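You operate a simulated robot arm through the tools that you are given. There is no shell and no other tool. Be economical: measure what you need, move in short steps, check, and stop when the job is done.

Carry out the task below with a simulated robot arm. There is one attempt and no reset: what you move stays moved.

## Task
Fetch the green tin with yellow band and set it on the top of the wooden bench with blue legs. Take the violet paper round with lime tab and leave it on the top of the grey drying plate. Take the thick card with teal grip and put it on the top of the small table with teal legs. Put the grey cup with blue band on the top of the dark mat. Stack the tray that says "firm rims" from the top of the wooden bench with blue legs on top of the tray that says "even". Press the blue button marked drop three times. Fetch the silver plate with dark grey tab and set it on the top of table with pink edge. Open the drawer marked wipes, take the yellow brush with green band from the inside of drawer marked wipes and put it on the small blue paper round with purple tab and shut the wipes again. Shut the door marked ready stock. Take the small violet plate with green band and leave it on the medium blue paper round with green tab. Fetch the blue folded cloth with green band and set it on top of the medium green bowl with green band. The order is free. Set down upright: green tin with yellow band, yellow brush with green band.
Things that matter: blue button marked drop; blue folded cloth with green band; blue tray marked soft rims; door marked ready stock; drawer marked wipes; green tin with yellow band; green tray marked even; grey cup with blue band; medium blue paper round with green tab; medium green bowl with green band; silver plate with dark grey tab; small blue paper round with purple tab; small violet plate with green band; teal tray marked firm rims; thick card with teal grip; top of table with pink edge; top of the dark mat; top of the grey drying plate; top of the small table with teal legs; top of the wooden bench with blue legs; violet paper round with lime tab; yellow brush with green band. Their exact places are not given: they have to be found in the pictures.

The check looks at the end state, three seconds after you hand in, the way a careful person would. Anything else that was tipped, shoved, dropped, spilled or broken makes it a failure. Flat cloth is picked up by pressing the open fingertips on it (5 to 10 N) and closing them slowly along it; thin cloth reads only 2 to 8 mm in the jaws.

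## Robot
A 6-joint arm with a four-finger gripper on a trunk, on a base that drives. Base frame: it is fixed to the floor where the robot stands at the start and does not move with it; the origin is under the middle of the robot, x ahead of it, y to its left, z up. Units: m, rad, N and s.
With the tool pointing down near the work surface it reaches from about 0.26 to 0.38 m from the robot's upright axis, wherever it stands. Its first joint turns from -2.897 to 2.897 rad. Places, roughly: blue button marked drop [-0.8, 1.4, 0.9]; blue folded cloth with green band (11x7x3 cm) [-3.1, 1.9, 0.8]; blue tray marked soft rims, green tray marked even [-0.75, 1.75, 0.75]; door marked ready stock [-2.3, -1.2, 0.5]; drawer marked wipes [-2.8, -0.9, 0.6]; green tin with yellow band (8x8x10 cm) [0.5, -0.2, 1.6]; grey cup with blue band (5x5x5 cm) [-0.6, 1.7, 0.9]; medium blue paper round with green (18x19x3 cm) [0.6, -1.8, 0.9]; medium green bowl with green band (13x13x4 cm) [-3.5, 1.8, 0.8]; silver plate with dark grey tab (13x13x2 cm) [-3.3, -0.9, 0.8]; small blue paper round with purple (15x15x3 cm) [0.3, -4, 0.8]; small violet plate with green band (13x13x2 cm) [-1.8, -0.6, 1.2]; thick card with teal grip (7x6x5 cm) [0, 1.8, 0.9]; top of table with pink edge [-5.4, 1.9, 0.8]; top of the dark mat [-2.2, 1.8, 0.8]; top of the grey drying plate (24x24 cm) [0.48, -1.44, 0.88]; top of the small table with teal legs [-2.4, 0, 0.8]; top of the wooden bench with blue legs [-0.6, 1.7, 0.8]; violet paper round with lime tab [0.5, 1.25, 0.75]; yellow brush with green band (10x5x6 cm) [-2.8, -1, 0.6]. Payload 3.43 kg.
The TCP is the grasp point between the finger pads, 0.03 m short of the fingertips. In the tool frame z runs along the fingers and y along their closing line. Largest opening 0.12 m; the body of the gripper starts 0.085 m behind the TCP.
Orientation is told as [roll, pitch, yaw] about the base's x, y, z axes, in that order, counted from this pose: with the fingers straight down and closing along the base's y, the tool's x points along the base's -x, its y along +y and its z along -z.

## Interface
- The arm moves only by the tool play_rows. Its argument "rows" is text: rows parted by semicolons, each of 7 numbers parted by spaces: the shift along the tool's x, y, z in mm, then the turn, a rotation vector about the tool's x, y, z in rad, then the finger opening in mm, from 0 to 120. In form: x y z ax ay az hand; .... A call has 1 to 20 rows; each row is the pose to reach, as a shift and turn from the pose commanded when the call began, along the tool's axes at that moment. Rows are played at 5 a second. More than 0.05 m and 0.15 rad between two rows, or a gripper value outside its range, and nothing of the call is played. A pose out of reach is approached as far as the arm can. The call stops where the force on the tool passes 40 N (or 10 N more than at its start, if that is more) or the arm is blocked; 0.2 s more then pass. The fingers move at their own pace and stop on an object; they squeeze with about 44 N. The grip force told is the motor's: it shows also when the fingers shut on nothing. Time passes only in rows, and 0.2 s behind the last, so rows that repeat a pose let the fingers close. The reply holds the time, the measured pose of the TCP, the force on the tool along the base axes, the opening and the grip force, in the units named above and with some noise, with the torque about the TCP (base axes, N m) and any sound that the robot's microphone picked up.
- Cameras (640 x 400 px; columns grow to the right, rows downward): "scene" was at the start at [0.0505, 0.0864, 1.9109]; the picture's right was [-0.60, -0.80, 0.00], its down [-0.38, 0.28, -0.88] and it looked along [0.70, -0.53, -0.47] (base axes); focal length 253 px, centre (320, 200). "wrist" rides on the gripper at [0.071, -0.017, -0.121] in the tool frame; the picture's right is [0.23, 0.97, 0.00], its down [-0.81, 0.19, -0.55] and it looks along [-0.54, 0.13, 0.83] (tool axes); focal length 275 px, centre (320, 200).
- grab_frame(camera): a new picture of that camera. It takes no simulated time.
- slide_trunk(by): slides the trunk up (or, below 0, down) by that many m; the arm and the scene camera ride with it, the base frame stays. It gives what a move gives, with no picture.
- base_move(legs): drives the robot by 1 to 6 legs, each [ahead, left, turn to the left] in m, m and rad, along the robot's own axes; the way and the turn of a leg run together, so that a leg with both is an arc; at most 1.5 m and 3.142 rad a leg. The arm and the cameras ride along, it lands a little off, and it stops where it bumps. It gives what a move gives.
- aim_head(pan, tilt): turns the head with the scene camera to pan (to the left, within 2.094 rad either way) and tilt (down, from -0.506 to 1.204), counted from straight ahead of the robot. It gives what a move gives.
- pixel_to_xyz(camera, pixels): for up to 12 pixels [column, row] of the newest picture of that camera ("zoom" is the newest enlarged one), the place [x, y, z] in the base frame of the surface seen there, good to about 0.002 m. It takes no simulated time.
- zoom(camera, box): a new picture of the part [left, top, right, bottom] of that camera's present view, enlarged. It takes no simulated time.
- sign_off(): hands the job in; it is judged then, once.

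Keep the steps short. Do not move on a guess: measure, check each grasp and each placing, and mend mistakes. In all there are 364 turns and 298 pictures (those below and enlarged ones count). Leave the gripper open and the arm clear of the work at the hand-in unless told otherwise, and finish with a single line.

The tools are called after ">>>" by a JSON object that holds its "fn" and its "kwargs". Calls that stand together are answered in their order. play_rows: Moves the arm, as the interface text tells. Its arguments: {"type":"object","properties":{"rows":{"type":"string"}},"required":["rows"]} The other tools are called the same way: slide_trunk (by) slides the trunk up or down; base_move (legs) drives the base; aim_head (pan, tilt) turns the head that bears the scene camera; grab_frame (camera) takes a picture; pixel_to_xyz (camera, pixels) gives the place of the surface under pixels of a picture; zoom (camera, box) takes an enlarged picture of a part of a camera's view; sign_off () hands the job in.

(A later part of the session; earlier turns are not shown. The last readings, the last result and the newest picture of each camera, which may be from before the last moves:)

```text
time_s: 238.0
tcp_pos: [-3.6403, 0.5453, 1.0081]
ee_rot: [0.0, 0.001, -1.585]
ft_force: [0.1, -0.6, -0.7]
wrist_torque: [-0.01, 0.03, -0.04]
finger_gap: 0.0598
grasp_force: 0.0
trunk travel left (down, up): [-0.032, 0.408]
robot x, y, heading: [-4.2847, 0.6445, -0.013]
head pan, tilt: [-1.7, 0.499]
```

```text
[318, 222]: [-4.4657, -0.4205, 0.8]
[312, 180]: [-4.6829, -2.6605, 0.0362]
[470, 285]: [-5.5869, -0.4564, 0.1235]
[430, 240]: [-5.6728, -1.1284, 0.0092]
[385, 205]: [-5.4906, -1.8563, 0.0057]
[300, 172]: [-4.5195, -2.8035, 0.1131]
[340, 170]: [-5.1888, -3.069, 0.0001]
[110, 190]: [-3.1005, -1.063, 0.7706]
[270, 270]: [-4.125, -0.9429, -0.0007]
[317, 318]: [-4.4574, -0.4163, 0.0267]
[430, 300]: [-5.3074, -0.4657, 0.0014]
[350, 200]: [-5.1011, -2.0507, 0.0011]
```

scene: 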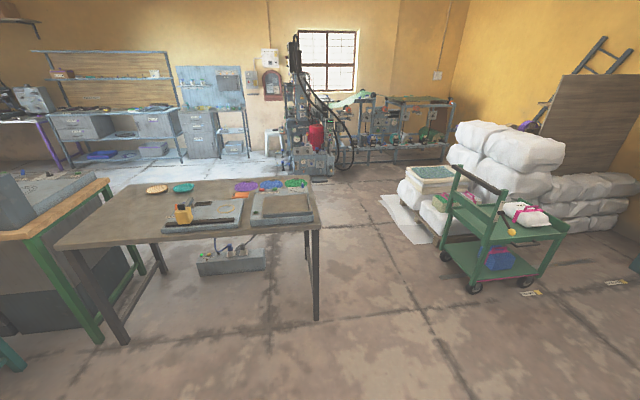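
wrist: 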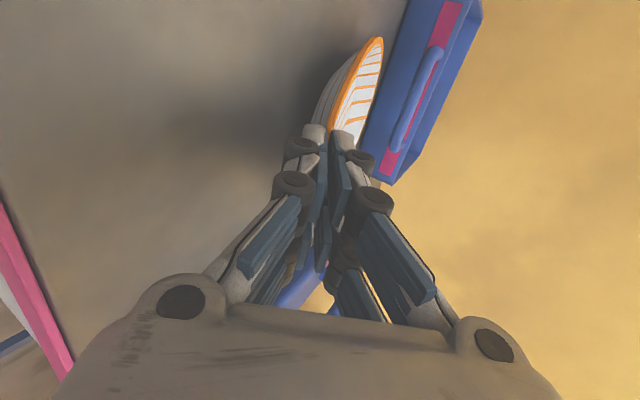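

There is a free corridor x≈-5.4…-4.5. I tuck the arm in and up, then drive round: west, south, then east along y≈-1.75.

>>> {"fn": "play_rows", "kwargs": {"rows": "15 -40 -15 0 0 0 60; 30 -80 -30 0 0 0 60; 45 -120 -45 0 0 0 60; 60 -160 -60 0 0 0 60; 75 -200 -75 0 0 0 60; 90 -240 -90 0 0 0 60; 90 -280 -110 0 0 0 60; 90 -280 -110 0 0 0 60"}}

>>> {"fn": "base_move", "kwargs": {"legs": [[-0.68, 0, 0], [0, -1.2, 0], [0, -1.2, 0]]}}

>>> {"fn": "aim_head", "kwargs": {"pan": 0.0, "tilt": 0.5}}

>>> {"fn": "grab_frame", "kwargs": {"camera": "scene"}}

```text
time_s: 239.8
tcp_pos: [-3.919, 0.6378, 1.1188]
ee_rot: [-0.001, 0.001, -1.585]
ft_force: [-0.6, 0.0, 1.0]
wrist_torque: [0.0, 0.0, -0.01]
finger_gap: 0.0601
grasp_force: 0.1
trunk travel left (down, up): [-0.032, 0.408]
robot x, y, heading: [-4.282, 0.6418, -0.015]
head pan, tilt: [-1.7, 0.499]
```

```text
time_s: 254.7
tcp_pos: [-4.5882, -1.7203, 1.12]
ee_rot: [0.001, 0.001, -1.567]
ft_force: [1.4, -0.6, 0.7]
wrist_torque: [0.02, 0.02, -0.03]
finger_gap: 0.0599
grasp_force: 0.1
trunk travel left (down, up): [-0.032, 0.408]
robot x, y, heading: [-4.9531, -1.7238, 0.003]
head pan, tilt: [-1.7, 0.499]
```

```text
time_s: 256.5
tcp_pos: [-4.5875, -1.7192, 1.1199]
ee_rot: [0.002, -0.001, -1.567]
ft_force: [-0.4, 0.0, 0.1]
wrist_torque: [0.02, -0.01, -0.02]
finger_gap: 0.0599
grasp_force: 0.0
trunk travel left (down, up): [-0.032, 0.408]
robot x, y, heading: [-4.9466, -1.7228, 0.005]
head pan, tilt: [0.0, 0.499]
```

```text
167 pictures are left
```

scene: 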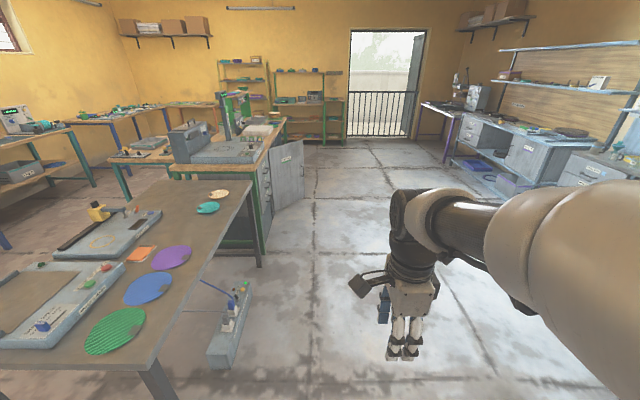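

The aisle is clear; I see the open door (290,175) and drawers. Drive 1.3 m ahead and look.

>>> {"fn": "base_move", "kwargs": {"legs": [[1.3, 0, 0]]}}

>>> {"fn": "aim_head", "kwargs": {"pan": 0.45, "tilt": 0.6}}

>>> {"fn": "grab_frame", "kwargs": {"camera": "scene"}}

>>> {"fn": "zoom", "kwargs": {"camera": "scene", "box": [200, 100, 440, 300]}}

```text
time_s: 263.1
tcp_pos: [-3.2724, -1.7032, 1.1186]
ee_rot: [0.002, 0.0, -1.559]
ft_force: [0.7, -0.9, 0.1]
wrist_torque: [-0.03, 0.02, 0.0]
finger_gap: 0.0601
grasp_force: 0.1
trunk travel left (down, up): [-0.032, 0.408]
robot x, y, heading: [-3.6388, -1.7088, 0.016]
head pan, tilt: [0.0, 0.499]
```

```text
time_s: 264.0
tcp_pos: [-3.2727, -1.7045, 1.1199]
ee_rot: [0.002, -0.001, -1.559]
ft_force: [-0.3, -0.2, -0.3]
wrist_torque: [-0.02, -0.04, 0.0]
finger_gap: 0.06
grasp_force: 0.0
trunk travel left (down, up): [-0.032, 0.408]
robot x, y, heading: [-3.6377, -1.7079, 0.018]
head pan, tilt: [0.45, 0.6]
```

```text
166 pictures are left
```

scene: 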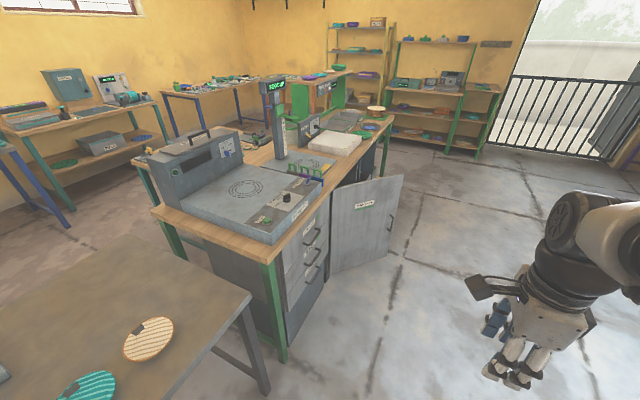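

```text
2.00 times, centred on (320, 200) of scene
```

zoom: 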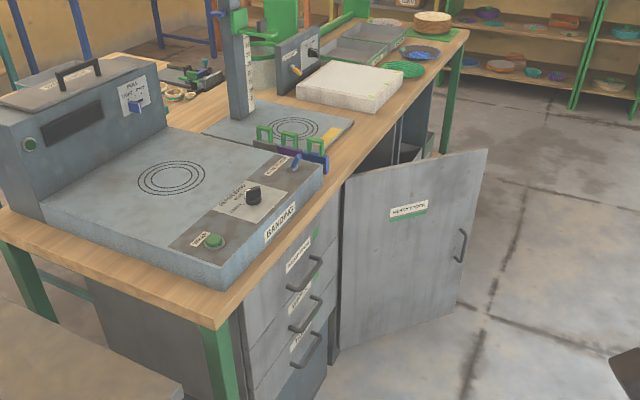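

>>> {"fn": "pixel_to_xyz", "kwargs": {"camera": "zoom", "pixels": [[345, 185], [484, 152], [465, 245], [455, 310], [345, 340], [410, 215], [310, 280], [310, 315], [310, 350], [215, 325], [460, 35], [335, 200]]}}

>>> {"fn": "zoom", "kwargs": {"camera": "scene", "box": [280, 190, 360, 330]}}

```text
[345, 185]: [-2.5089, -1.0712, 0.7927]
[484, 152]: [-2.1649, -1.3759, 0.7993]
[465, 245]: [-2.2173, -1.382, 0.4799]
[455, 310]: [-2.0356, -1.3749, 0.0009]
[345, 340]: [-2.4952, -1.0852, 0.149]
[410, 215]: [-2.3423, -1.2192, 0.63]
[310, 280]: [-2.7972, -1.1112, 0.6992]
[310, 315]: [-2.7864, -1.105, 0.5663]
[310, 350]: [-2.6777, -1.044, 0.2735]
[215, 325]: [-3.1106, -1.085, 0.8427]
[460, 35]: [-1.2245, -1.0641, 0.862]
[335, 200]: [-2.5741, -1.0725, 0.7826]
```

```text
2.86 times, centred on (320, 260) of scene
```

zoom: 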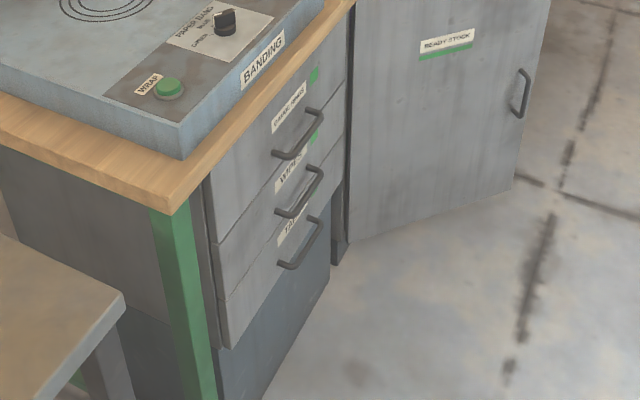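

The middle drawer is WIPES; the door stands 42° open (hinge ≈(-2.505,-1.07), free edge ≈(-2.165,-1.376)). First I close the door: drive to x≈-2.22, y≈-1.95, face north.

>>> {"fn": "base_move", "kwargs": {"legs": [[0.7, -0.27, 0], [0.73, 0, 0], [0, 0, 1.555]]}}

>>> {"fn": "aim_head", "kwargs": {"pan": 0.0, "tilt": 0.6}}

>>> {"fn": "grab_frame", "kwargs": {"camera": "scene"}}

```text
time_s: 275.4
tcp_pos: [-2.1903, -1.5982, 1.1198]
ee_rot: [0.002, -0.002, -0.023]
ft_force: [0.0, 0.4, 0.1]
wrist_torque: [0.02, -0.03, 0.0]
finger_gap: 0.06
grasp_force: 0.0
trunk travel left (down, up): [-0.032, 0.408]
robot x, y, heading: [-2.1956, -1.9624, 1.554]
head pan, tilt: [0.45, 0.6]
```

```text
time_s: 276.3
tcp_pos: [-2.1898, -1.5973, 1.1194]
ee_rot: [0.001, 0.001, -0.02]
ft_force: [-0.5, -0.1, -0.8]
wrist_torque: [0.03, -0.03, -0.05]
finger_gap: 0.0599
grasp_force: 0.2
trunk travel left (down, up): [-0.032, 0.408]
robot x, y, heading: [-2.1968, -1.9617, 1.552]
head pan, tilt: [0.0, 0.6]
```

```text
163 pictures are left
```

scene: 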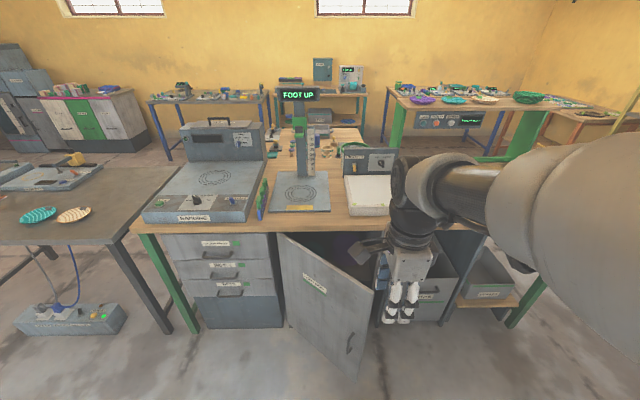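

Tilt the tool 60° forward while lowering, fingers closed.

>>> {"fn": "play_rows", "kwargs": {"rows": "0 10 40 -0.131 0 0 40; 0 20 80 -0.262 0 0 20; 0 30 120 -0.393 0 0 0; 0 40 160 -0.524 0 0 0; 0 50 200 -0.655 0 0 0; 0 60 240 -0.786 0 0 0; 0 70 280 -0.917 0 0 0; 0 80 320 -1.05 0 0 0; 0 80 320 -1.05 0 0 0"}}

>>> {"fn": "grab_frame", "kwargs": {"camera": "scene"}}

```text
time_s: 278.3
tcp_pos: [-2.1896, -1.517, 0.8015]
ee_rot: [1.053, 0.0, -0.02]
ft_force: [0.3, -0.1, -0.7]
wrist_torque: [0.01, -0.01, -0.02]
finger_gap: 0.0
grasp_force: 33.5
out of reach, approached as far as the arm can: row 4, 5, 6, 7
trunk travel left (down, up): [-0.032, 0.408]
robot x, y, heading: [-2.196, -1.9615, 1.557]
head pan, tilt: [0.0, 0.6]
```

```text
162 pictures are left
```

scene: 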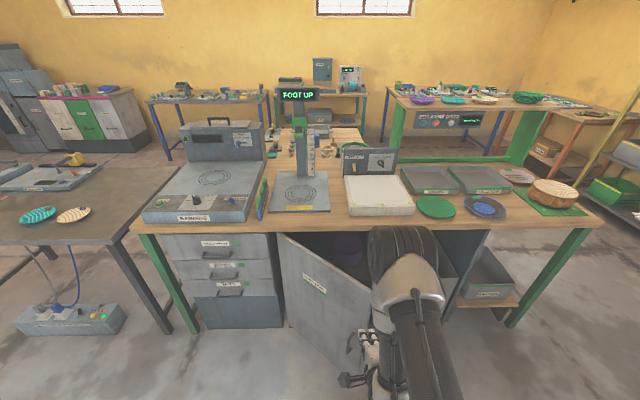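

Works. Lower by another 0.14 m.

>>> {"fn": "play_rows", "kwargs": {"rows": "0 -30 17 0 0 0 0; 0 -60 34 0 0 0 0; 0 -90 51 0 0 0 0; 0 -122 69 0 0 0 0; 0 -122 69 0 0 0 0"}}

>>> {"fn": "grab_frame", "kwargs": {"camera": "scene"}}

```text
time_s: 279.5
tcp_pos: [-2.1897, -1.5191, 0.6626]
ee_rot: [1.05, 0.001, -0.022]
ft_force: [-0.1, -0.9, -0.5]
wrist_torque: [0.0, -0.01, -0.02]
finger_gap: 0.0001
grasp_force: 33.5
trunk travel left (down, up): [-0.032, 0.408]
robot x, y, heading: [-2.1955, -1.9613, 1.55]
head pan, tilt: [0.0, 0.6]
```

```text
161 pictures are left
```

scene: 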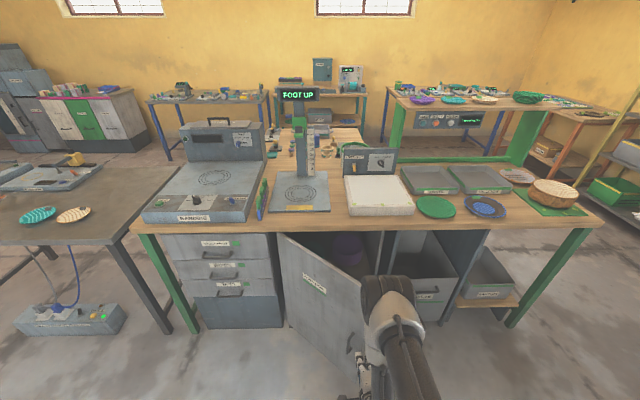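

Shift left 6 cm and drive ahead so the fingertips meet the door face.

>>> {"fn": "base_move", "kwargs": {"legs": [[0.1, 0.06, 0.015]]}}

>>> {"fn": "base_move", "kwargs": {"legs": [[0.1, 0, 0]]}}

>>> {"fn": "grab_frame", "kwargs": {"camera": "scene"}}

```text
time_s: 280.7
tcp_pos: [-2.2539, -1.4185, 0.6627]
ee_rot: [1.052, -0.002, -0.006]
ft_force: [0.8, -0.5, -0.2]
wrist_torque: [0.0, 0.04, 0.02]
finger_gap: 0.0003
grasp_force: 33.2
trunk travel left (down, up): [-0.032, 0.408]
robot x, y, heading: [-2.252, -1.8618, 1.569]
head pan, tilt: [0.0, 0.6]
```

```text
time_s: 281.9
tcp_pos: [-2.2517, -1.3192, 0.6628]
ee_rot: [1.051, 0.0, -0.005]
ft_force: [-0.2, -0.2, -0.2]
wrist_torque: [0.03, 0.01, 0.02]
finger_gap: 0.0001
grasp_force: 33.0
trunk travel left (down, up): [-0.032, 0.408]
robot x, y, heading: [-2.2523, -1.7608, 1.563]
head pan, tilt: [0.0, 0.6]
```

```text
160 pictures are left
```

scene: 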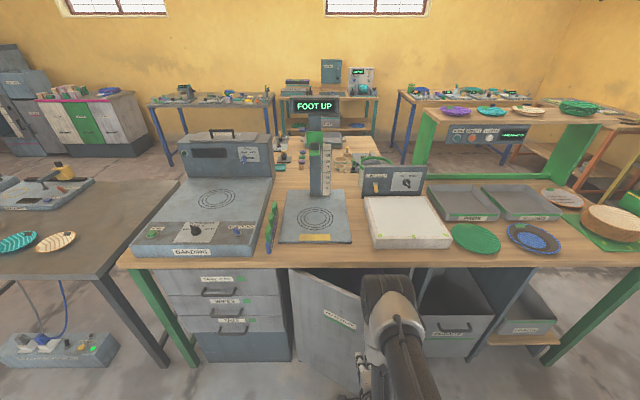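

Now pushing. Continue ahead in short legs.

>>> {"fn": "base_move", "kwargs": {"legs": [[0.1, 0, 0]]}}

>>> {"fn": "base_move", "kwargs": {"legs": [[0.08, 0, 0]]}}

>>> {"fn": "grab_frame", "kwargs": {"camera": "scene"}}

```text
time_s: 283.0
tcp_pos: [-2.2532, -1.2199, 0.6626]
ee_rot: [1.05, 0.0, -0.002]
ft_force: [-0.2, 1.0, -0.2]
wrist_torque: [0.0, -0.01, 0.02]
finger_gap: 0.0
grasp_force: 33.5
trunk travel left (down, up): [-0.032, 0.408]
robot x, y, heading: [-2.2546, -1.6664, 1.569]
head pan, tilt: [0.0, 0.6]
```

```text
time_s: 284.1
tcp_pos: [-2.2535, -1.14, 0.6625]
ee_rot: [1.05, 0.0, -0.004]
ft_force: [0.2, -1.7, 0.2]
wrist_torque: [0.0, 0.02, 0.0]
finger_gap: 0.0001
grasp_force: 33.4
trunk travel left (down, up): [-0.032, 0.408]
robot x, y, heading: [-2.2506, -1.5812, 1.571]
head pan, tilt: [0.0, 0.6]
```

```text
159 pictures are left
```

scene: 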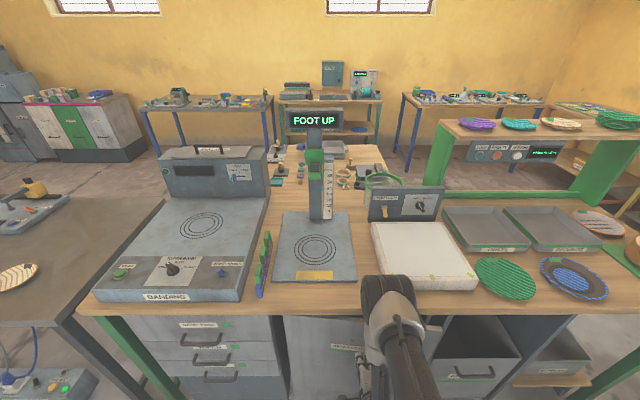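

>>> {"fn": "base_move", "kwargs": {"legs": [[0.035, 0, 0]]}}

>>> {"fn": "base_move", "kwargs": {"legs": [[0.025, 0, 0]]}}

>>> {"fn": "aim_head", "kwargs": {"pan": 0.0, "tilt": 1.0}}

>>> {"fn": "grab_frame", "kwargs": {"camera": "scene"}}

```text
time_s: 284.9
tcp_pos: [-2.2526, -1.1054, 0.6624]
ee_rot: [1.05, 0.002, -0.004]
ft_force: [-0.1, 0.4, 0.5]
wrist_torque: [0.0, 0.04, 0.03]
finger_gap: 0.0
grasp_force: 33.4
trunk travel left (down, up): [-0.032, 0.408]
robot x, y, heading: [-2.2514, -1.5456, 1.567]
head pan, tilt: [0.0, 0.6]
```

```text
time_s: 285.7
tcp_pos: [-2.2536, -1.1006, 0.6599]
ee_rot: [1.035, 0.001, -0.004]
ft_force: [0.6, -1.6, 1.0]
wrist_torque: [0.04, -0.01, 0.07]
finger_gap: 0.0
grasp_force: 33.2
trunk travel left (down, up): [-0.032, 0.408]
robot x, y, heading: [-2.2521, -1.5376, 1.57]
head pan, tilt: [0.0, 0.6]
stopped in leg 1: the force on the tool passed its limit at 58 N (the readings are from after the stop); the commanded pose is now the measured one
```

```text
time_s: 286.6
tcp_pos: [-2.2531, -1.1004, 0.6606]
ee_rot: [1.036, -0.001, -0.004]
ft_force: [-0.3, -3.6, -0.9]
wrist_torque: [-0.06, 0.02, 0.06]
finger_gap: 0.0
grasp_force: 33.7
trunk travel left (down, up): [-0.032, 0.408]
robot x, y, heading: [-2.2548, -1.5424, 1.566]
head pan, tilt: [0.0, 1.0]
```

```text
158 pictures are left
```

scene: 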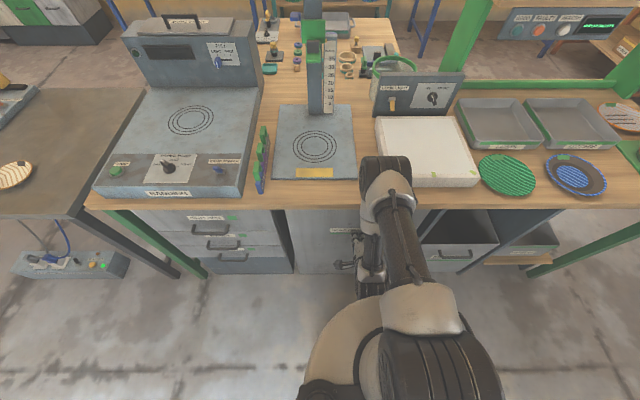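

A hard stop: the door is shut. Back off and check that it stays flush.

>>> {"fn": "base_move", "kwargs": {"legs": [[-0.3, 0, 0]]}}

>>> {"fn": "aim_head", "kwargs": {"pan": 0.15, "tilt": 0.8}}

>>> {"fn": "grab_frame", "kwargs": {"camera": "scene"}}

>>> {"fn": "zoom", "kwargs": {"camera": "scene", "box": [130, 180, 400, 340]}}

>>> {"fn": "pixel_to_xyz", "kwargs": {"camera": "zoom", "pixels": [[395, 145], [500, 145], [390, 220], [500, 220], [230, 145], [230, 185], [230, 225], [220, 165], [310, 130], [310, 200], [150, 130]]}}

```text
time_s: 288.7
tcp_pos: [-2.2536, -1.3996, 0.6596]
ee_rot: [1.035, 0.0, -0.003]
ft_force: [1.4, -0.2, -0.5]
wrist_torque: [0.02, 0.03, -0.05]
finger_gap: 0.0001
grasp_force: 33.4
trunk travel left (down, up): [-0.032, 0.408]
robot x, y, heading: [-2.2539, -1.8359, 1.569]
head pan, tilt: [0.0, 1.0]
```

```text
time_s: 289.4
tcp_pos: [-2.2549, -1.3995, 0.6603]
ee_rot: [1.034, 0.0, -0.002]
ft_force: [0.4, -0.3, 0.5]
wrist_torque: [0.02, -0.01, 0.02]
finger_gap: 0.0
grasp_force: 32.9
trunk travel left (down, up): [-0.032, 0.408]
robot x, y, heading: [-2.2506, -1.8357, 1.57]
head pan, tilt: [0.15, 0.799]
```

```text
157 pictures are left
```

scene: 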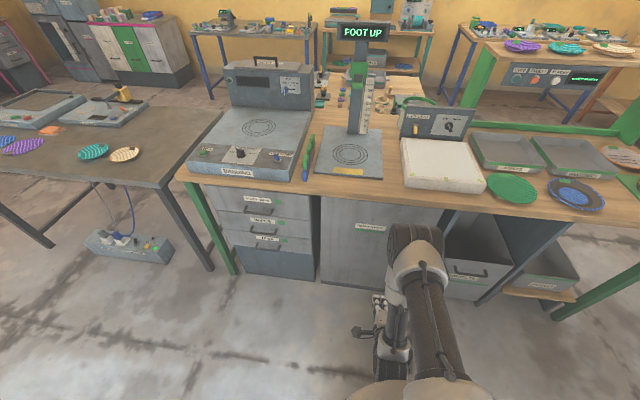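

```text
2.37 times, centred on (265, 260) of scene
```

zoom: 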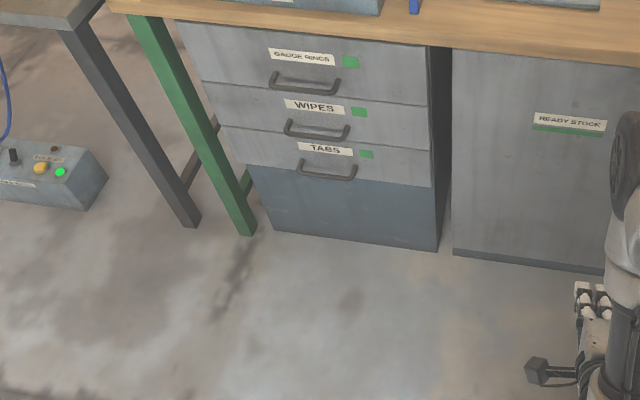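

```text
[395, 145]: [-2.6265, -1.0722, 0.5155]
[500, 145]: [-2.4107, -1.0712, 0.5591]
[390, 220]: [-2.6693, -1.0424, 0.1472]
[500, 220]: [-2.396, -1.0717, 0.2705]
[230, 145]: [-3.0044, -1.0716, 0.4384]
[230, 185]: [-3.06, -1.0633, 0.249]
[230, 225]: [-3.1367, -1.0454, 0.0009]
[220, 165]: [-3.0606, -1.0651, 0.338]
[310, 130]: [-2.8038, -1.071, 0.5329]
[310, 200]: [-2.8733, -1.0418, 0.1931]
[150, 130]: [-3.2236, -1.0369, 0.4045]
```

Door is flush (y -1.071). Now the WIPES handle.

>>> {"fn": "zoom", "kwargs": {"camera": "scene", "box": [220, 190, 310, 270]}}

>>> {"fn": "pixel_to_xyz", "kwargs": {"camera": "zoom", "pixels": [[230, 237], [265, 243], [310, 247], [350, 250], [395, 253], [425, 245], [180, 165], [280, 180], [370, 190], [400, 330], [310, 215]]}}

```text
5.00 times, centred on (265, 230) of scene
```

zoom: 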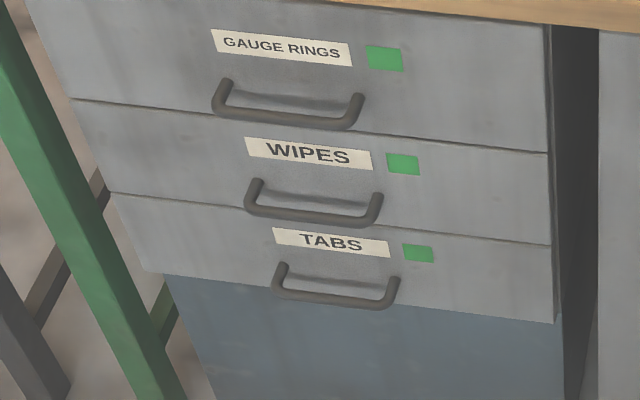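

```text
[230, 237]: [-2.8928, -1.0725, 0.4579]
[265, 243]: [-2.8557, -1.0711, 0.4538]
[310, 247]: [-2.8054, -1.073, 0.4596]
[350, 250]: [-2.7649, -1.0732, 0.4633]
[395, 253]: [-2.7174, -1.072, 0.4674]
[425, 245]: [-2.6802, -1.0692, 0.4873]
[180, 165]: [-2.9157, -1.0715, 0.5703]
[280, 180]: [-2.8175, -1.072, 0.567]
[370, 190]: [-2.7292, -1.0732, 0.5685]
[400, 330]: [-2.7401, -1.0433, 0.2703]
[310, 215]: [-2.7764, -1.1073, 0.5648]
```

WIPES handle bar: centre ≈(-2.776,-1.107,0.565). Drive left 0.525, tilt the tool nearly horizontal and lower to the bar's height.

>>> {"fn": "base_move", "kwargs": {"legs": [[0, 0.525, 0]]}}

>>> {"fn": "play_rows", "kwargs": {"rows": "0 -26 15 -0.13 0 0 20; 0 -52 30 -0.26 0 0 40; 0 -77 46 -0.38 0 0 50; 0 -77 46 -0.38 0 0 50"}}

>>> {"fn": "grab_frame", "kwargs": {"camera": "wrist"}}

>>> {"fn": "aim_head", "kwargs": {"pan": 0.0, "tilt": 1.0}}

>>> {"fn": "grab_frame", "kwargs": {"camera": "scene"}}

```text
time_s: 292.4
tcp_pos: [-2.7784, -1.3974, 0.6609]
ee_rot: [1.035, 0.001, -0.004]
ft_force: [-0.4, 1.1, -0.2]
wrist_torque: [0.02, 0.01, 0.01]
finger_gap: 0.0001
grasp_force: 33.2
trunk travel left (down, up): [-0.032, 0.408]
robot x, y, heading: [-2.778, -1.8344, 1.568]
head pan, tilt: [0.15, 0.799]
```

```text
time_s: 293.4
tcp_pos: [-2.7784, -1.3928, 0.5795]
ee_rot: [1.414, -0.001, -0.005]
ft_force: [0.3, 0.3, 0.2]
wrist_torque: [-0.01, 0.02, -0.04]
finger_gap: 0.0498
grasp_force: 0.2
out of reach, approached as far as the arm can: row 3, 4
trunk travel left (down, up): [-0.032, 0.408]
robot x, y, heading: [-2.7748, -1.8319, 1.569]
head pan, tilt: [0.15, 0.799]
```

```text
154 pictures are left
```

wrist: 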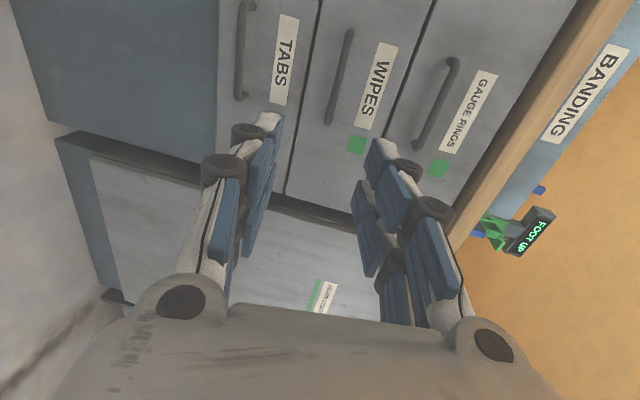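

```text
time_s: 294.2
tcp_pos: [-2.7779, -1.3944, 0.5791]
ee_rot: [1.412, -0.001, -0.006]
ft_force: [1.0, 0.8, -0.1]
wrist_torque: [0.0, 0.0, -0.02]
finger_gap: 0.0502
grasp_force: 0.0
trunk travel left (down, up): [-0.032, 0.408]
robot x, y, heading: [-2.779, -1.837, 1.568]
head pan, tilt: [0.0, 1.0]
```

```text
153 pictures are left
```

scene: 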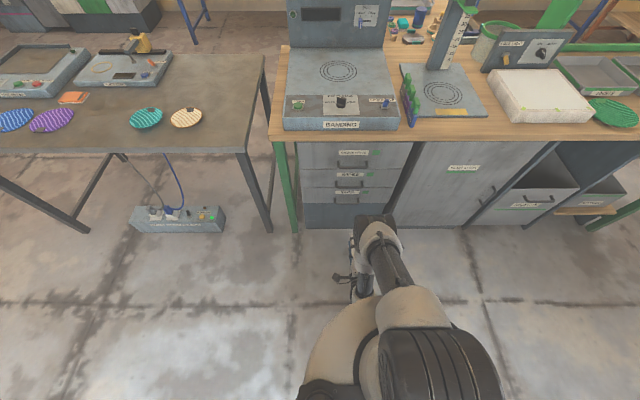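

The handle is at (340,75) in the wrist picture. Measure it.

>>> {"fn": "pixel_to_xyz", "kwargs": {"camera": "wrist", "pixels": [[349, 38], [345, 60], [338, 85], [331, 115], [345, 32], [330, 122], [345, 78]]}}

>>> {"fn": "zoom", "kwargs": {"camera": "wrist", "box": [280, 0, 440, 150]}}

>>> {"fn": "pixel_to_xyz", "kwargs": {"camera": "zoom", "pixels": [[280, 120], [268, 200], [250, 280], [210, 450], [225, 380], [240, 330]]}}

```text
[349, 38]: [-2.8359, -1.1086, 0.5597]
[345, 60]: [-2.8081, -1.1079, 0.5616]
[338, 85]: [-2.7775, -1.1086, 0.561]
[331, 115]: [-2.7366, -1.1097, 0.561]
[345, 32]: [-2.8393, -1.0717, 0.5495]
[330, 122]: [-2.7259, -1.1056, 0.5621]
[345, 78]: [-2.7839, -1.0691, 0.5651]
```

```text
2.67 times, centred on (360, 75) of wrist
```

zoom: 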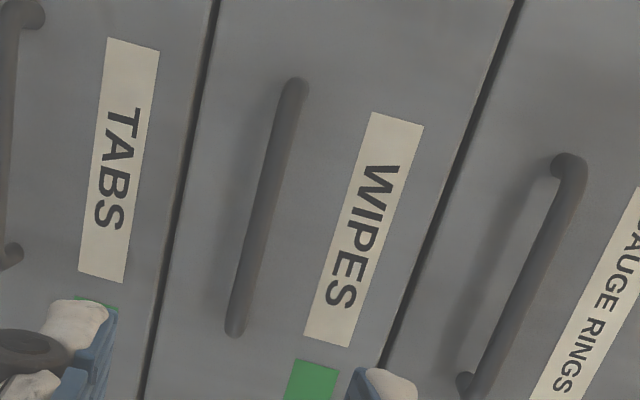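

```text
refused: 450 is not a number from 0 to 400
```

Bar: x -2.84…-2.73, y≈-1.108, z≈0.561. Drive ahead 0.2, then reach the rest with the arm.

>>> {"fn": "base_move", "kwargs": {"legs": [[0.2, 0, 0]]}}

>>> {"fn": "grab_frame", "kwargs": {"camera": "wrist"}}

>>> {"fn": "pixel_to_xyz", "kwargs": {"camera": "wrist", "pixels": [[330, 60], [325, 90], [320, 120], [315, 150]]}}

```text
time_s: 295.8
tcp_pos: [-2.7781, -1.1912, 0.5805]
ee_rot: [1.411, -0.001, -0.003]
ft_force: [0.6, -0.9, 0.2]
wrist_torque: [-0.03, 0.03, 0.0]
finger_gap: 0.0502
grasp_force: 0.1
trunk travel left (down, up): [-0.032, 0.408]
robot x, y, heading: [-2.7775, -1.6337, 1.569]
head pan, tilt: [0.0, 1.0]
```

```text
151 pictures are left
```

wrist: 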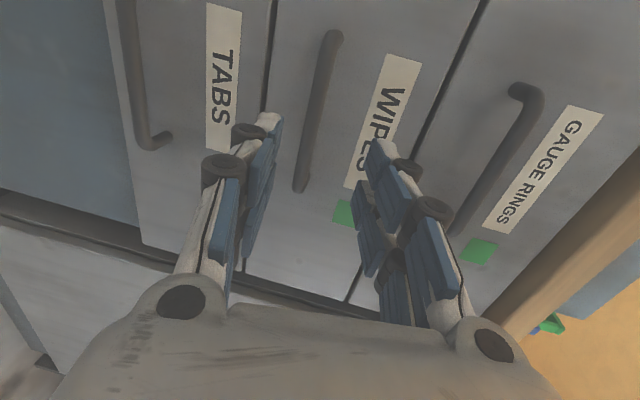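

```text
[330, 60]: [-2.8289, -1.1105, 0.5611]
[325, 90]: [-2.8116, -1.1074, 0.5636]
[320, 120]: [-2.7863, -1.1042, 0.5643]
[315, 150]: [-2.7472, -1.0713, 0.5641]
```

>>> {"fn": "play_rows", "kwargs": {"rows": "3 -5 25 0 0 0 50; 7 -5 50 0 0 0 50; 7 -5 70 0 0 0 50; 7 -5 80 0 0 0 50; 7 -5 80 0 0 0 50"}}

>>> {"fn": "grab_frame", "kwargs": {"camera": "wrist"}}

```text
time_s: 297.0
tcp_pos: [-2.7843, -1.1128, 0.5629]
ee_rot: [1.413, 0.001, -0.005]
ft_force: [0.2, 0.3, -0.4]
wrist_torque: [-0.03, -0.02, 0.03]
finger_gap: 0.0498
grasp_force: 0.0
trunk travel left (down, up): [-0.032, 0.408]
robot x, y, heading: [-2.7798, -1.6311, 1.571]
head pan, tilt: [0.0, 1.0]
```

```text
150 pictures are left
```

wrist: 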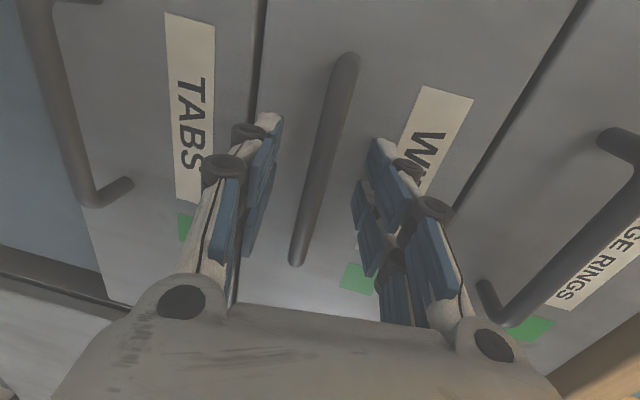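

Bar is between the fingers. Close on it.

>>> {"fn": "play_rows", "kwargs": {"rows": "0 0 0 0 0 0 35; 0 0 0 0 0 0 20; 0 0 0 0 0 0 8; 0 0 0 0 0 0 2; 0 0 0 0 0 0 2; 0 0 0 0 0 0 2"}}

>>> {"fn": "base_move", "kwargs": {"legs": [[-0.1, 0, 0]]}}

>>> {"fn": "grab_frame", "kwargs": {"camera": "wrist"}}

```text
time_s: 298.4
tcp_pos: [-2.7857, -1.1129, 0.5599]
ee_rot: [1.407, 0.0, -0.003]
ft_force: [0.2, 0.6, -18.0]
wrist_torque: [-0.12, -0.39, 0.06]
finger_gap: 0.0109
grasp_force: 44.7
trunk travel left (down, up): [-0.032, 0.408]
robot x, y, heading: [-2.778, -1.634, 1.569]
head pan, tilt: [0.0, 1.0]
```

```text
time_s: 299.5
tcp_pos: [-2.7846, -1.2113, 0.5595]
ee_rot: [1.408, 0.001, -0.003]
ft_force: [11.0, 0.0, -22.5]
wrist_torque: [-0.12, -0.48, -0.16]
finger_gap: 0.0107
grasp_force: 44.4
trunk travel left (down, up): [-0.032, 0.408]
robot x, y, heading: [-2.7769, -1.734, 1.572]
head pan, tilt: [0.0, 1.0]
```

```text
149 pictures are left
```

wrist: 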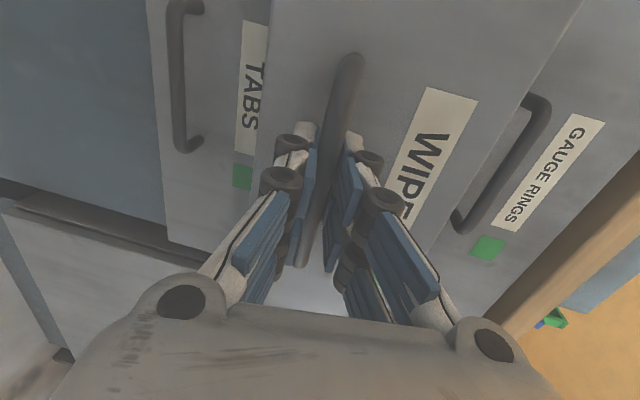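

The drawer comes along. Pull a further 0.14 m.

>>> {"fn": "play_rows", "kwargs": {"rows": "1 -3 0 0 0 0 2; 1 -3 0 0 0 0 2"}}

>>> {"fn": "base_move", "kwargs": {"legs": [[-0.14, 0, 0]]}}

>>> {"fn": "aim_head", "kwargs": {"pan": 0.0, "tilt": 1.0}}

>>> {"fn": "grab_frame", "kwargs": {"camera": "scene"}}

```text
time_s: 300.1
tcp_pos: [-2.7851, -1.2109, 0.5613]
ee_rot: [1.411, 0.0, -0.005]
ft_force: [9.7, 0.7, 10.2]
wrist_torque: [0.09, -0.29, 0.81]
finger_gap: 0.0105
grasp_force: 44.1
trunk travel left (down, up): [-0.032, 0.408]
robot x, y, heading: [-2.7764, -1.7309, 1.57]
head pan, tilt: [0.0, 1.0]
```

```text
time_s: 301.5
tcp_pos: [-2.7845, -1.3515, 0.5596]
ee_rot: [1.411, 0.0, -0.006]
ft_force: [12.6, -0.4, 20.3]
wrist_torque: [0.15, -0.56, -0.58]
finger_gap: 0.0104
grasp_force: 44.2
trunk travel left (down, up): [-0.032, 0.408]
robot x, y, heading: [-2.78, -1.8682, 1.569]
head pan, tilt: [0.0, 1.0]
```

```text
time_s: 302.1
tcp_pos: [-2.7854, -1.3511, 0.5604]
ee_rot: [1.413, 0.002, -0.005]
ft_force: [2.4, 1.1, 6.1]
wrist_torque: [0.1, -0.3, 0.42]
finger_gap: 0.0107
grasp_force: 44.2
trunk travel left (down, up): [-0.032, 0.408]
robot x, y, heading: [-2.778, -1.8723, 1.575]
head pan, tilt: [0.0, 1.0]
```

```text
148 pictures are left
```

scene: 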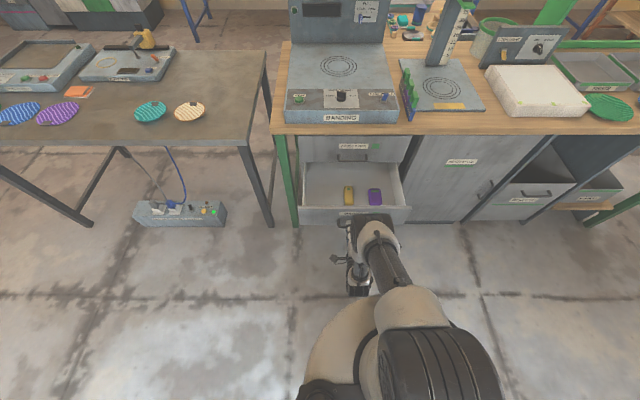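

>>> {"fn": "zoom", "kwargs": {"camera": "scene", "box": [290, 130, 420, 230]}}

>>> {"fn": "pixel_to_xyz", "kwargs": {"camera": "zoom", "pixels": [[288, 280], [285, 300], [300, 360], [288, 340], [275, 330], [320, 330], [420, 330], [80, 200], [60, 370], [200, 330], [280, 240], [560, 370]]}}

```text
4.00 times, centred on (355, 180) of scene
```

zoom: 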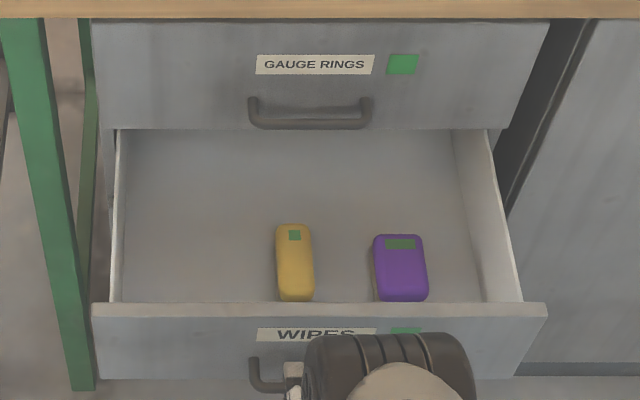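

```text
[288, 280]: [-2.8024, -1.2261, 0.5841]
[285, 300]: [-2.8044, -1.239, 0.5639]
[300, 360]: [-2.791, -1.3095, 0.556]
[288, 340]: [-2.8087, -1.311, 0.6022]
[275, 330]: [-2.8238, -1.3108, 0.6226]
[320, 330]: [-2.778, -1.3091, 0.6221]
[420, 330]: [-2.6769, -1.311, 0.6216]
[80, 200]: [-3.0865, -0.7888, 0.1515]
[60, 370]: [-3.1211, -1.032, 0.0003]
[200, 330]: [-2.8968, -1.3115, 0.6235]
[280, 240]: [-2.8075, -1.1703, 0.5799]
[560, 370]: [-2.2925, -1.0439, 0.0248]
```

Yellow brush: centre x≈-2.80, y≈-1.195, top 0.584. Release the handle, back off, and bring the tool upright, high.

>>> {"fn": "play_rows", "kwargs": {"rows": "0 0 0 0 0 0 20; 0 0 0 0 0 0 40; 0 0 0 0 0 0 50; 0 0 0 0 0 0 50"}}

>>> {"fn": "base_move", "kwargs": {"legs": [[-0.15, 0, 0]]}}

>>> {"fn": "play_rows", "kwargs": {"rows": "0 35 0 0.13 0 0 60; 0 70 0 0.26 0 0 60; 0 105 0 0.39 0 0 60; 0 140 0 0.52 0 0 80; 0 175 0 0.65 0 0 80; 0 210 0 0.78 0 0 80; 0 245 0 0.91 0 0 80; 0 280 0 1.04 0 0 80; 0 315 0 1.17 0 0 80; 0 340 0 1.30 0 0 80; 0 360 0 1.412 0 0 80; 0 360 0 1.412 0 0 80"}}

```text
time_s: 303.1
tcp_pos: [-2.7837, -1.3525, 0.5588]
ee_rot: [1.412, 0.0, -0.006]
ft_force: [-0.1, 0.9, 0.7]
wrist_torque: [0.0, -0.03, 0.02]
finger_gap: 0.0501
grasp_force: 0.0
trunk travel left (down, up): [-0.032, 0.408]
robot x, y, heading: [-2.7795, -1.87, 1.57]
head pan, tilt: [0.0, 1.0]
```

```text
time_s: 304.4
tcp_pos: [-2.7844, -1.5023, 0.5596]
ee_rot: [1.41, 0.0, -0.005]
ft_force: [-0.4, -1.0, -0.4]
wrist_torque: [0.01, 0.03, -0.02]
finger_gap: 0.0499
grasp_force: 0.0
trunk travel left (down, up): [-0.032, 0.408]
robot x, y, heading: [-2.7772, -2.0188, 1.568]
head pan, tilt: [0.0, 1.0]
```

```text
time_s: 307.1
tcp_pos: [-2.7855, -1.4444, 0.9153]
ee_rot: [-0.002, 0.0, -0.005]
ft_force: [0.1, 0.5, -0.7]
wrist_torque: [0.01, -0.01, 0.0]
finger_gap: 0.0803
grasp_force: 0.0
trunk travel left (down, up): [-0.032, 0.408]
robot x, y, heading: [-2.776, -2.0201, 1.57]
head pan, tilt: [0.0, 1.0]
```

Now turn to close along x, and drive up to the open drawer.

>>> {"fn": "play_rows", "kwargs": {"rows": "1 -8 0 0 0 -0.143 80; 2 -16 0 0 0 -0.286 80; 3 -24 0 0 0 -0.429 80; 4 -32 0 0 0 -0.572 80; 6 -40 0 0 0 -0.715 80; 8 -48 0 0 0 -0.858 80; 10 -56 0 0 0 -1.001 80; 12 -64 0 0 0 -1.144 80; 14 -72 0 0 0 -1.287 80; 15 -80 0 0 0 -1.43 80; 15 -90 0 0 0 -1.57 80; 15 -90 0 0 0 -1.57 80"}}

>>> {"fn": "base_move", "kwargs": {"legs": [[0.32, 0, 0]]}}

>>> {"fn": "grab_frame", "kwargs": {"camera": "wrist"}}

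>>> {"fn": "grab_frame", "kwargs": {"camera": "scene"}}

```text
time_s: 309.6
tcp_pos: [-2.8002, -1.534, 0.915]
ee_rot: [-0.001, 0.0, 1.568]
ft_force: [0.2, -0.5, 0.3]
wrist_torque: [0.01, 0.0, 0.0]
finger_gap: 0.0803
grasp_force: 0.0
trunk travel left (down, up): [-0.032, 0.408]
robot x, y, heading: [-2.7796, -2.0209, 1.571]
head pan, tilt: [0.0, 1.0]
```

```text
time_s: 311.8
tcp_pos: [-2.7991, -1.2151, 0.9146]
ee_rot: [0.001, 0.003, 1.564]
ft_force: [0.2, 0.2, -0.3]
wrist_torque: [-0.01, 0.0, 0.01]
finger_gap: 0.0801
grasp_force: 0.2
trunk travel left (down, up): [-0.032, 0.408]
robot x, y, heading: [-2.7734, -1.7012, 1.575]
head pan, tilt: [0.0, 1.0]
```

```text
146 pictures are left
```

wrist: 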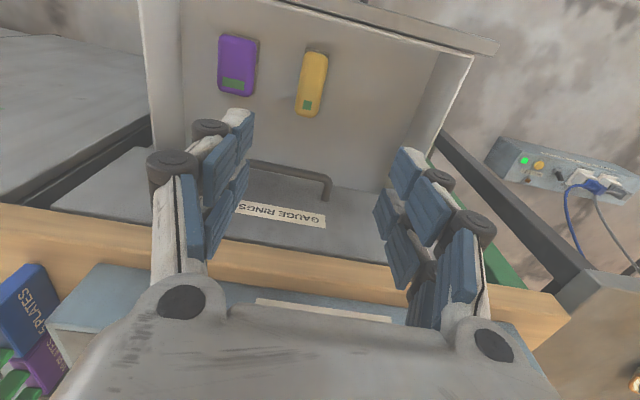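

```text
145 pictures are left
```

scene: 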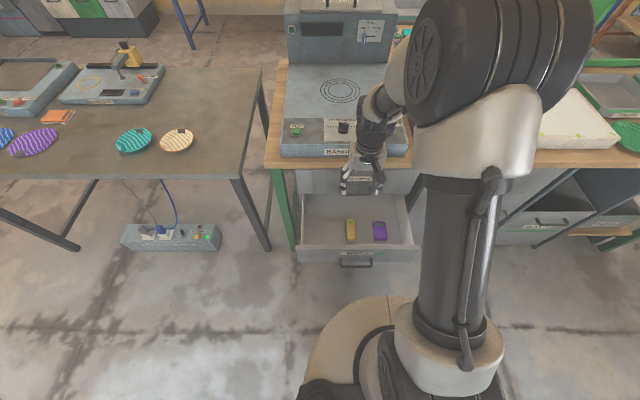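

>>> {"fn": "pixel_to_xyz", "kwargs": {"camera": "wrist", "pixels": [[312, 60], [315, 85], [308, 112], [298, 90], [326, 75], [258, 70], [220, 60], [290, 120], [300, 180], [380, 60]]}}

>>> {"fn": "zoom", "kwargs": {"camera": "wrist", "box": [200, 20, 380, 140]}}

```text
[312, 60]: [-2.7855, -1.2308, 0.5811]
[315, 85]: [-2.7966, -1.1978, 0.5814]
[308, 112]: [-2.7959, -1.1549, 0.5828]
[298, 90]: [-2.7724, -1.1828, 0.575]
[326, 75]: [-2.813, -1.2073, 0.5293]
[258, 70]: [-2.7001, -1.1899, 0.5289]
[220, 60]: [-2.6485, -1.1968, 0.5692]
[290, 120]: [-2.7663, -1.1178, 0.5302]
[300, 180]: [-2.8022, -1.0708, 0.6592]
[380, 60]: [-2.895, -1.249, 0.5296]
```

```text
3.33 times, centred on (290, 80) of wrist
```

zoom: 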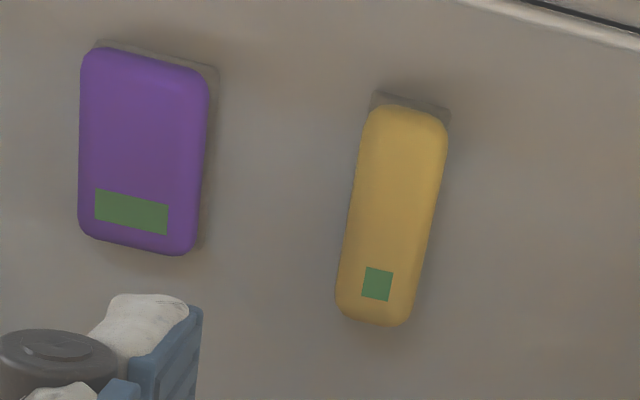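

Brush centre ≈(-2.792,-1.193), turned by ~0.13 rad, 4 cm wide, top 0.5815, drawer floor 0.529. Descend over it.

>>> {"fn": "play_rows", "kwargs": {"rows": "-10 -3 40 0 0 -0.06 70; -22 -7 80 0 0 -0.13 70; -22 -7 120 0 0 -0.13 70; -22 -7 160 0 0 -0.13 70; -22 -7 200 0 0 -0.13 70; -22 -7 240 0 0 -0.13 70; -22 -7 270 0 0 -0.13 70; -22 -7 290 0 0 -0.13 70; -22 -7 290 0 0 -0.13 70"}}

>>> {"fn": "grab_frame", "kwargs": {"camera": "wrist"}}

>>> {"fn": "zoom", "kwargs": {"camera": "scene", "box": [270, 100, 450, 290]}}

```text
time_s: 313.8
tcp_pos: [-2.7938, -1.1948, 0.6237]
ee_rot: [0.0, 0.002, 1.695]
ft_force: [0.3, 0.6, -0.3]
wrist_torque: [0.01, 0.0, 0.02]
finger_gap: 0.0699
grasp_force: 0.1
trunk travel left (down, up): [-0.032, 0.408]
robot x, y, heading: [-2.7764, -1.6999, 1.57]
head pan, tilt: [0.0, 1.0]
```

```text
143 pictures are left
```

wrist: 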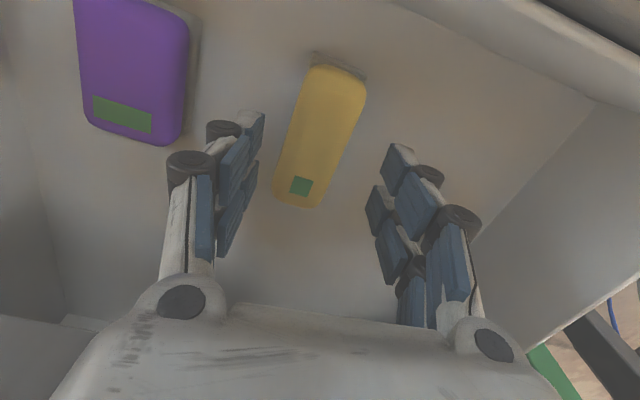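

```text
2.11 times, centred on (360, 195) of scene
```

zoom: 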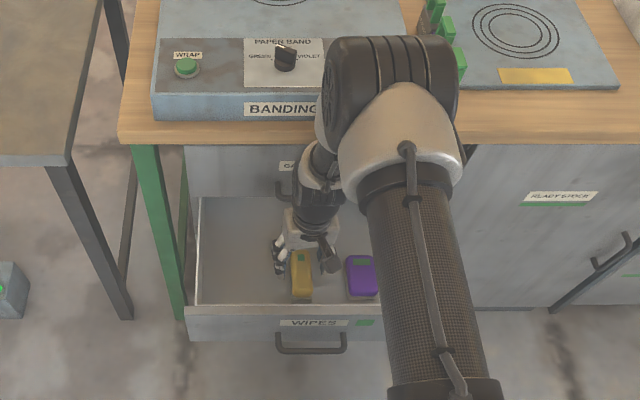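

Aligned. Go down 58 mm more and close.

>>> {"fn": "play_rows", "kwargs": {"rows": "0 0 30 0 0 0 70; 0 0 50 0 0 0 70; 0 0 58 0 0 0 70; 0 0 58 0 0 0 55; 0 0 58 0 0 0 42; 0 0 58 0 0 0 34; 0 0 58 0 0 0 30; 0 0 58 0 0 0 30; 0 0 58 0 0 0 30"}}

```text
time_s: 315.8
tcp_pos: [-2.793, -1.1935, 0.5673]
ee_rot: [-0.001, 0.001, 1.695]
ft_force: [0.0, -0.2, 0.1]
wrist_torque: [0.03, 0.03, -0.02]
finger_gap: 0.0411
grasp_force: 43.9
trunk travel left (down, up): [-0.032, 0.408]
robot x, y, heading: [-2.7761, -1.7057, 1.568]
head pan, tilt: [0.0, 1.0]
```

Gripped at 41 mm. Lift straight out of the drawer.

>>> {"fn": "play_rows", "kwargs": {"rows": "0 0 -20 0 0 0 30; 0 0 -65 0 0 0 30; 0 0 -110 0 0 0 30; 0 0 -155 0 0 0 30; 0 0 -200 0 0 0 30; 0 0 -245 0 0 0 30; 0 0 -290 0 0 0 30; 0 0 -335 0 0 0 30; 0 0 -360 0 0 0 30"}}

>>> {"fn": "grab_frame", "kwargs": {"camera": "wrist"}}

>>> {"fn": "grab_frame", "kwargs": {"camera": "scene"}}

```text
time_s: 317.8
tcp_pos: [-2.7934, -1.1958, 0.9268]
ee_rot: [-0.001, 0.002, 1.694]
ft_force: [-0.1, -0.6, -0.7]
wrist_torque: [0.01, 0.0, -0.02]
finger_gap: 0.0412
grasp_force: 43.5
trunk travel left (down, up): [-0.032, 0.408]
robot x, y, heading: [-2.7772, -1.7041, 1.57]
head pan, tilt: [0.0, 1.0]
```

```text
141 pictures are left
```

wrist: 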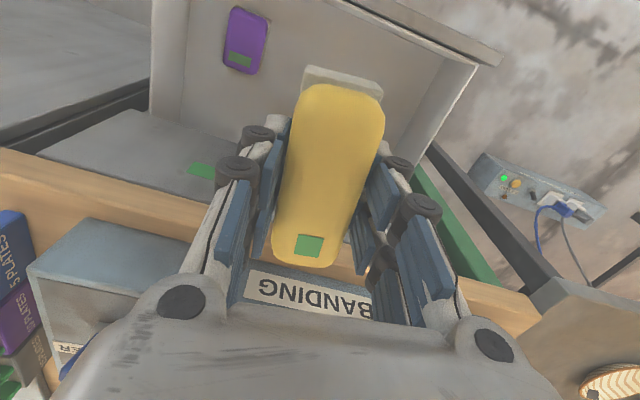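

```text
140 pictures are left
```

scene: 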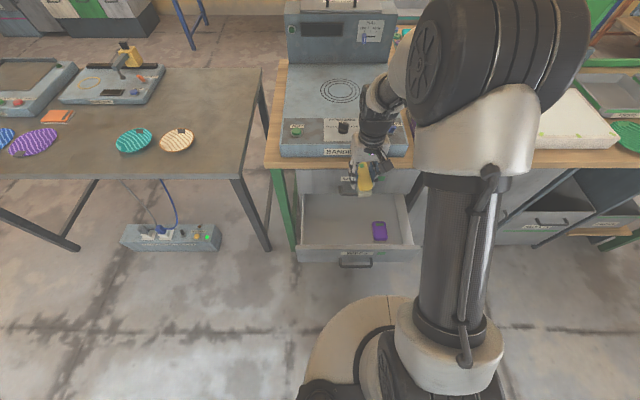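

Brush held level. I'll shut the drawer when I come back this way for the violet plate. Now back off, turn east and look for the blue paper round near (0.3,-4).

>>> {"fn": "base_move", "kwargs": {"legs": [[-0.5, 0, 0], [0, 0, -1.57], [1.0, 0, 0]]}}

>>> {"fn": "aim_head", "kwargs": {"pan": -0.4, "tilt": 0.4}}

>>> {"fn": "grab_frame", "kwargs": {"camera": "scene"}}

```text
time_s: 329.3
tcp_pos: [-1.2761, -2.18, 0.9268]
ee_rot: [-0.001, 0.003, 0.128]
ft_force: [0.1, -0.6, -1.0]
wrist_torque: [0.03, 0.01, 0.02]
finger_gap: 0.0411
grasp_force: 43.9
trunk travel left (down, up): [-0.032, 0.408]
robot x, y, heading: [-1.7805, -2.1988, 0.002]
head pan, tilt: [0.0, 1.0]
```

```text
time_s: 330.3
tcp_pos: [-1.2763, -2.1803, 0.9263]
ee_rot: [-0.001, -0.002, 0.128]
ft_force: [-0.6, 0.7, -0.2]
wrist_torque: [-0.03, 0.0, -0.02]
finger_gap: 0.0412
grasp_force: 44.4
trunk travel left (down, up): [-0.032, 0.408]
robot x, y, heading: [-1.7829, -2.1953, 0.005]
head pan, tilt: [-0.4, 0.4]
```

```text
139 pictures are left
```

scene: 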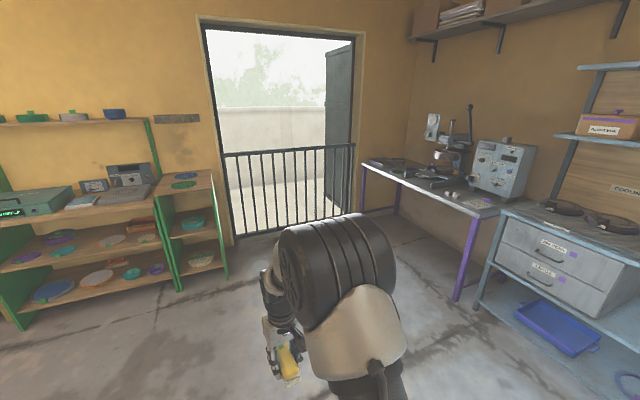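

>>> {"fn": "pixel_to_xyz", "kwargs": {"camera": "scene", "pixels": [[370, 168], [480, 212], [400, 165], [455, 298], [440, 190], [500, 215], [180, 180], [60, 205], [140, 190], [230, 240]]}}

>>> {"fn": "zoom", "kwargs": {"camera": "scene", "box": [350, 90, 550, 230]}}

```text
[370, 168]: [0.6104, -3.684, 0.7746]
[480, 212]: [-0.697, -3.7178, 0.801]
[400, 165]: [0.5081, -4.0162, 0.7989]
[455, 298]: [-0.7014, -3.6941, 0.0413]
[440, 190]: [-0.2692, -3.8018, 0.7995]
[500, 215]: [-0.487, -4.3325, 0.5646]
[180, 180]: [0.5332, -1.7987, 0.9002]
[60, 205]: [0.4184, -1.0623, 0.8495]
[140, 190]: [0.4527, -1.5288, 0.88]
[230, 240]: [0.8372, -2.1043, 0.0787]
```

```text
2.86 times, centred on (450, 160) of scene
```

zoom: 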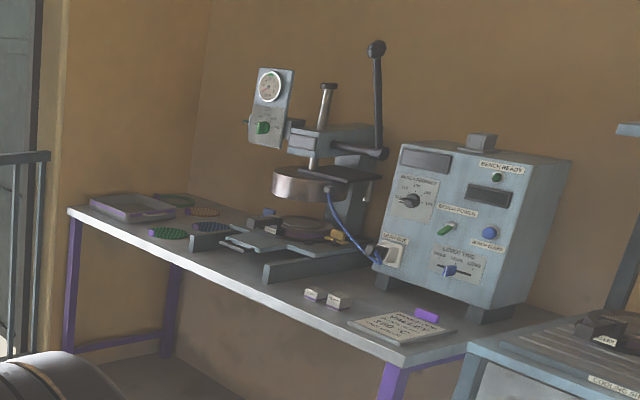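

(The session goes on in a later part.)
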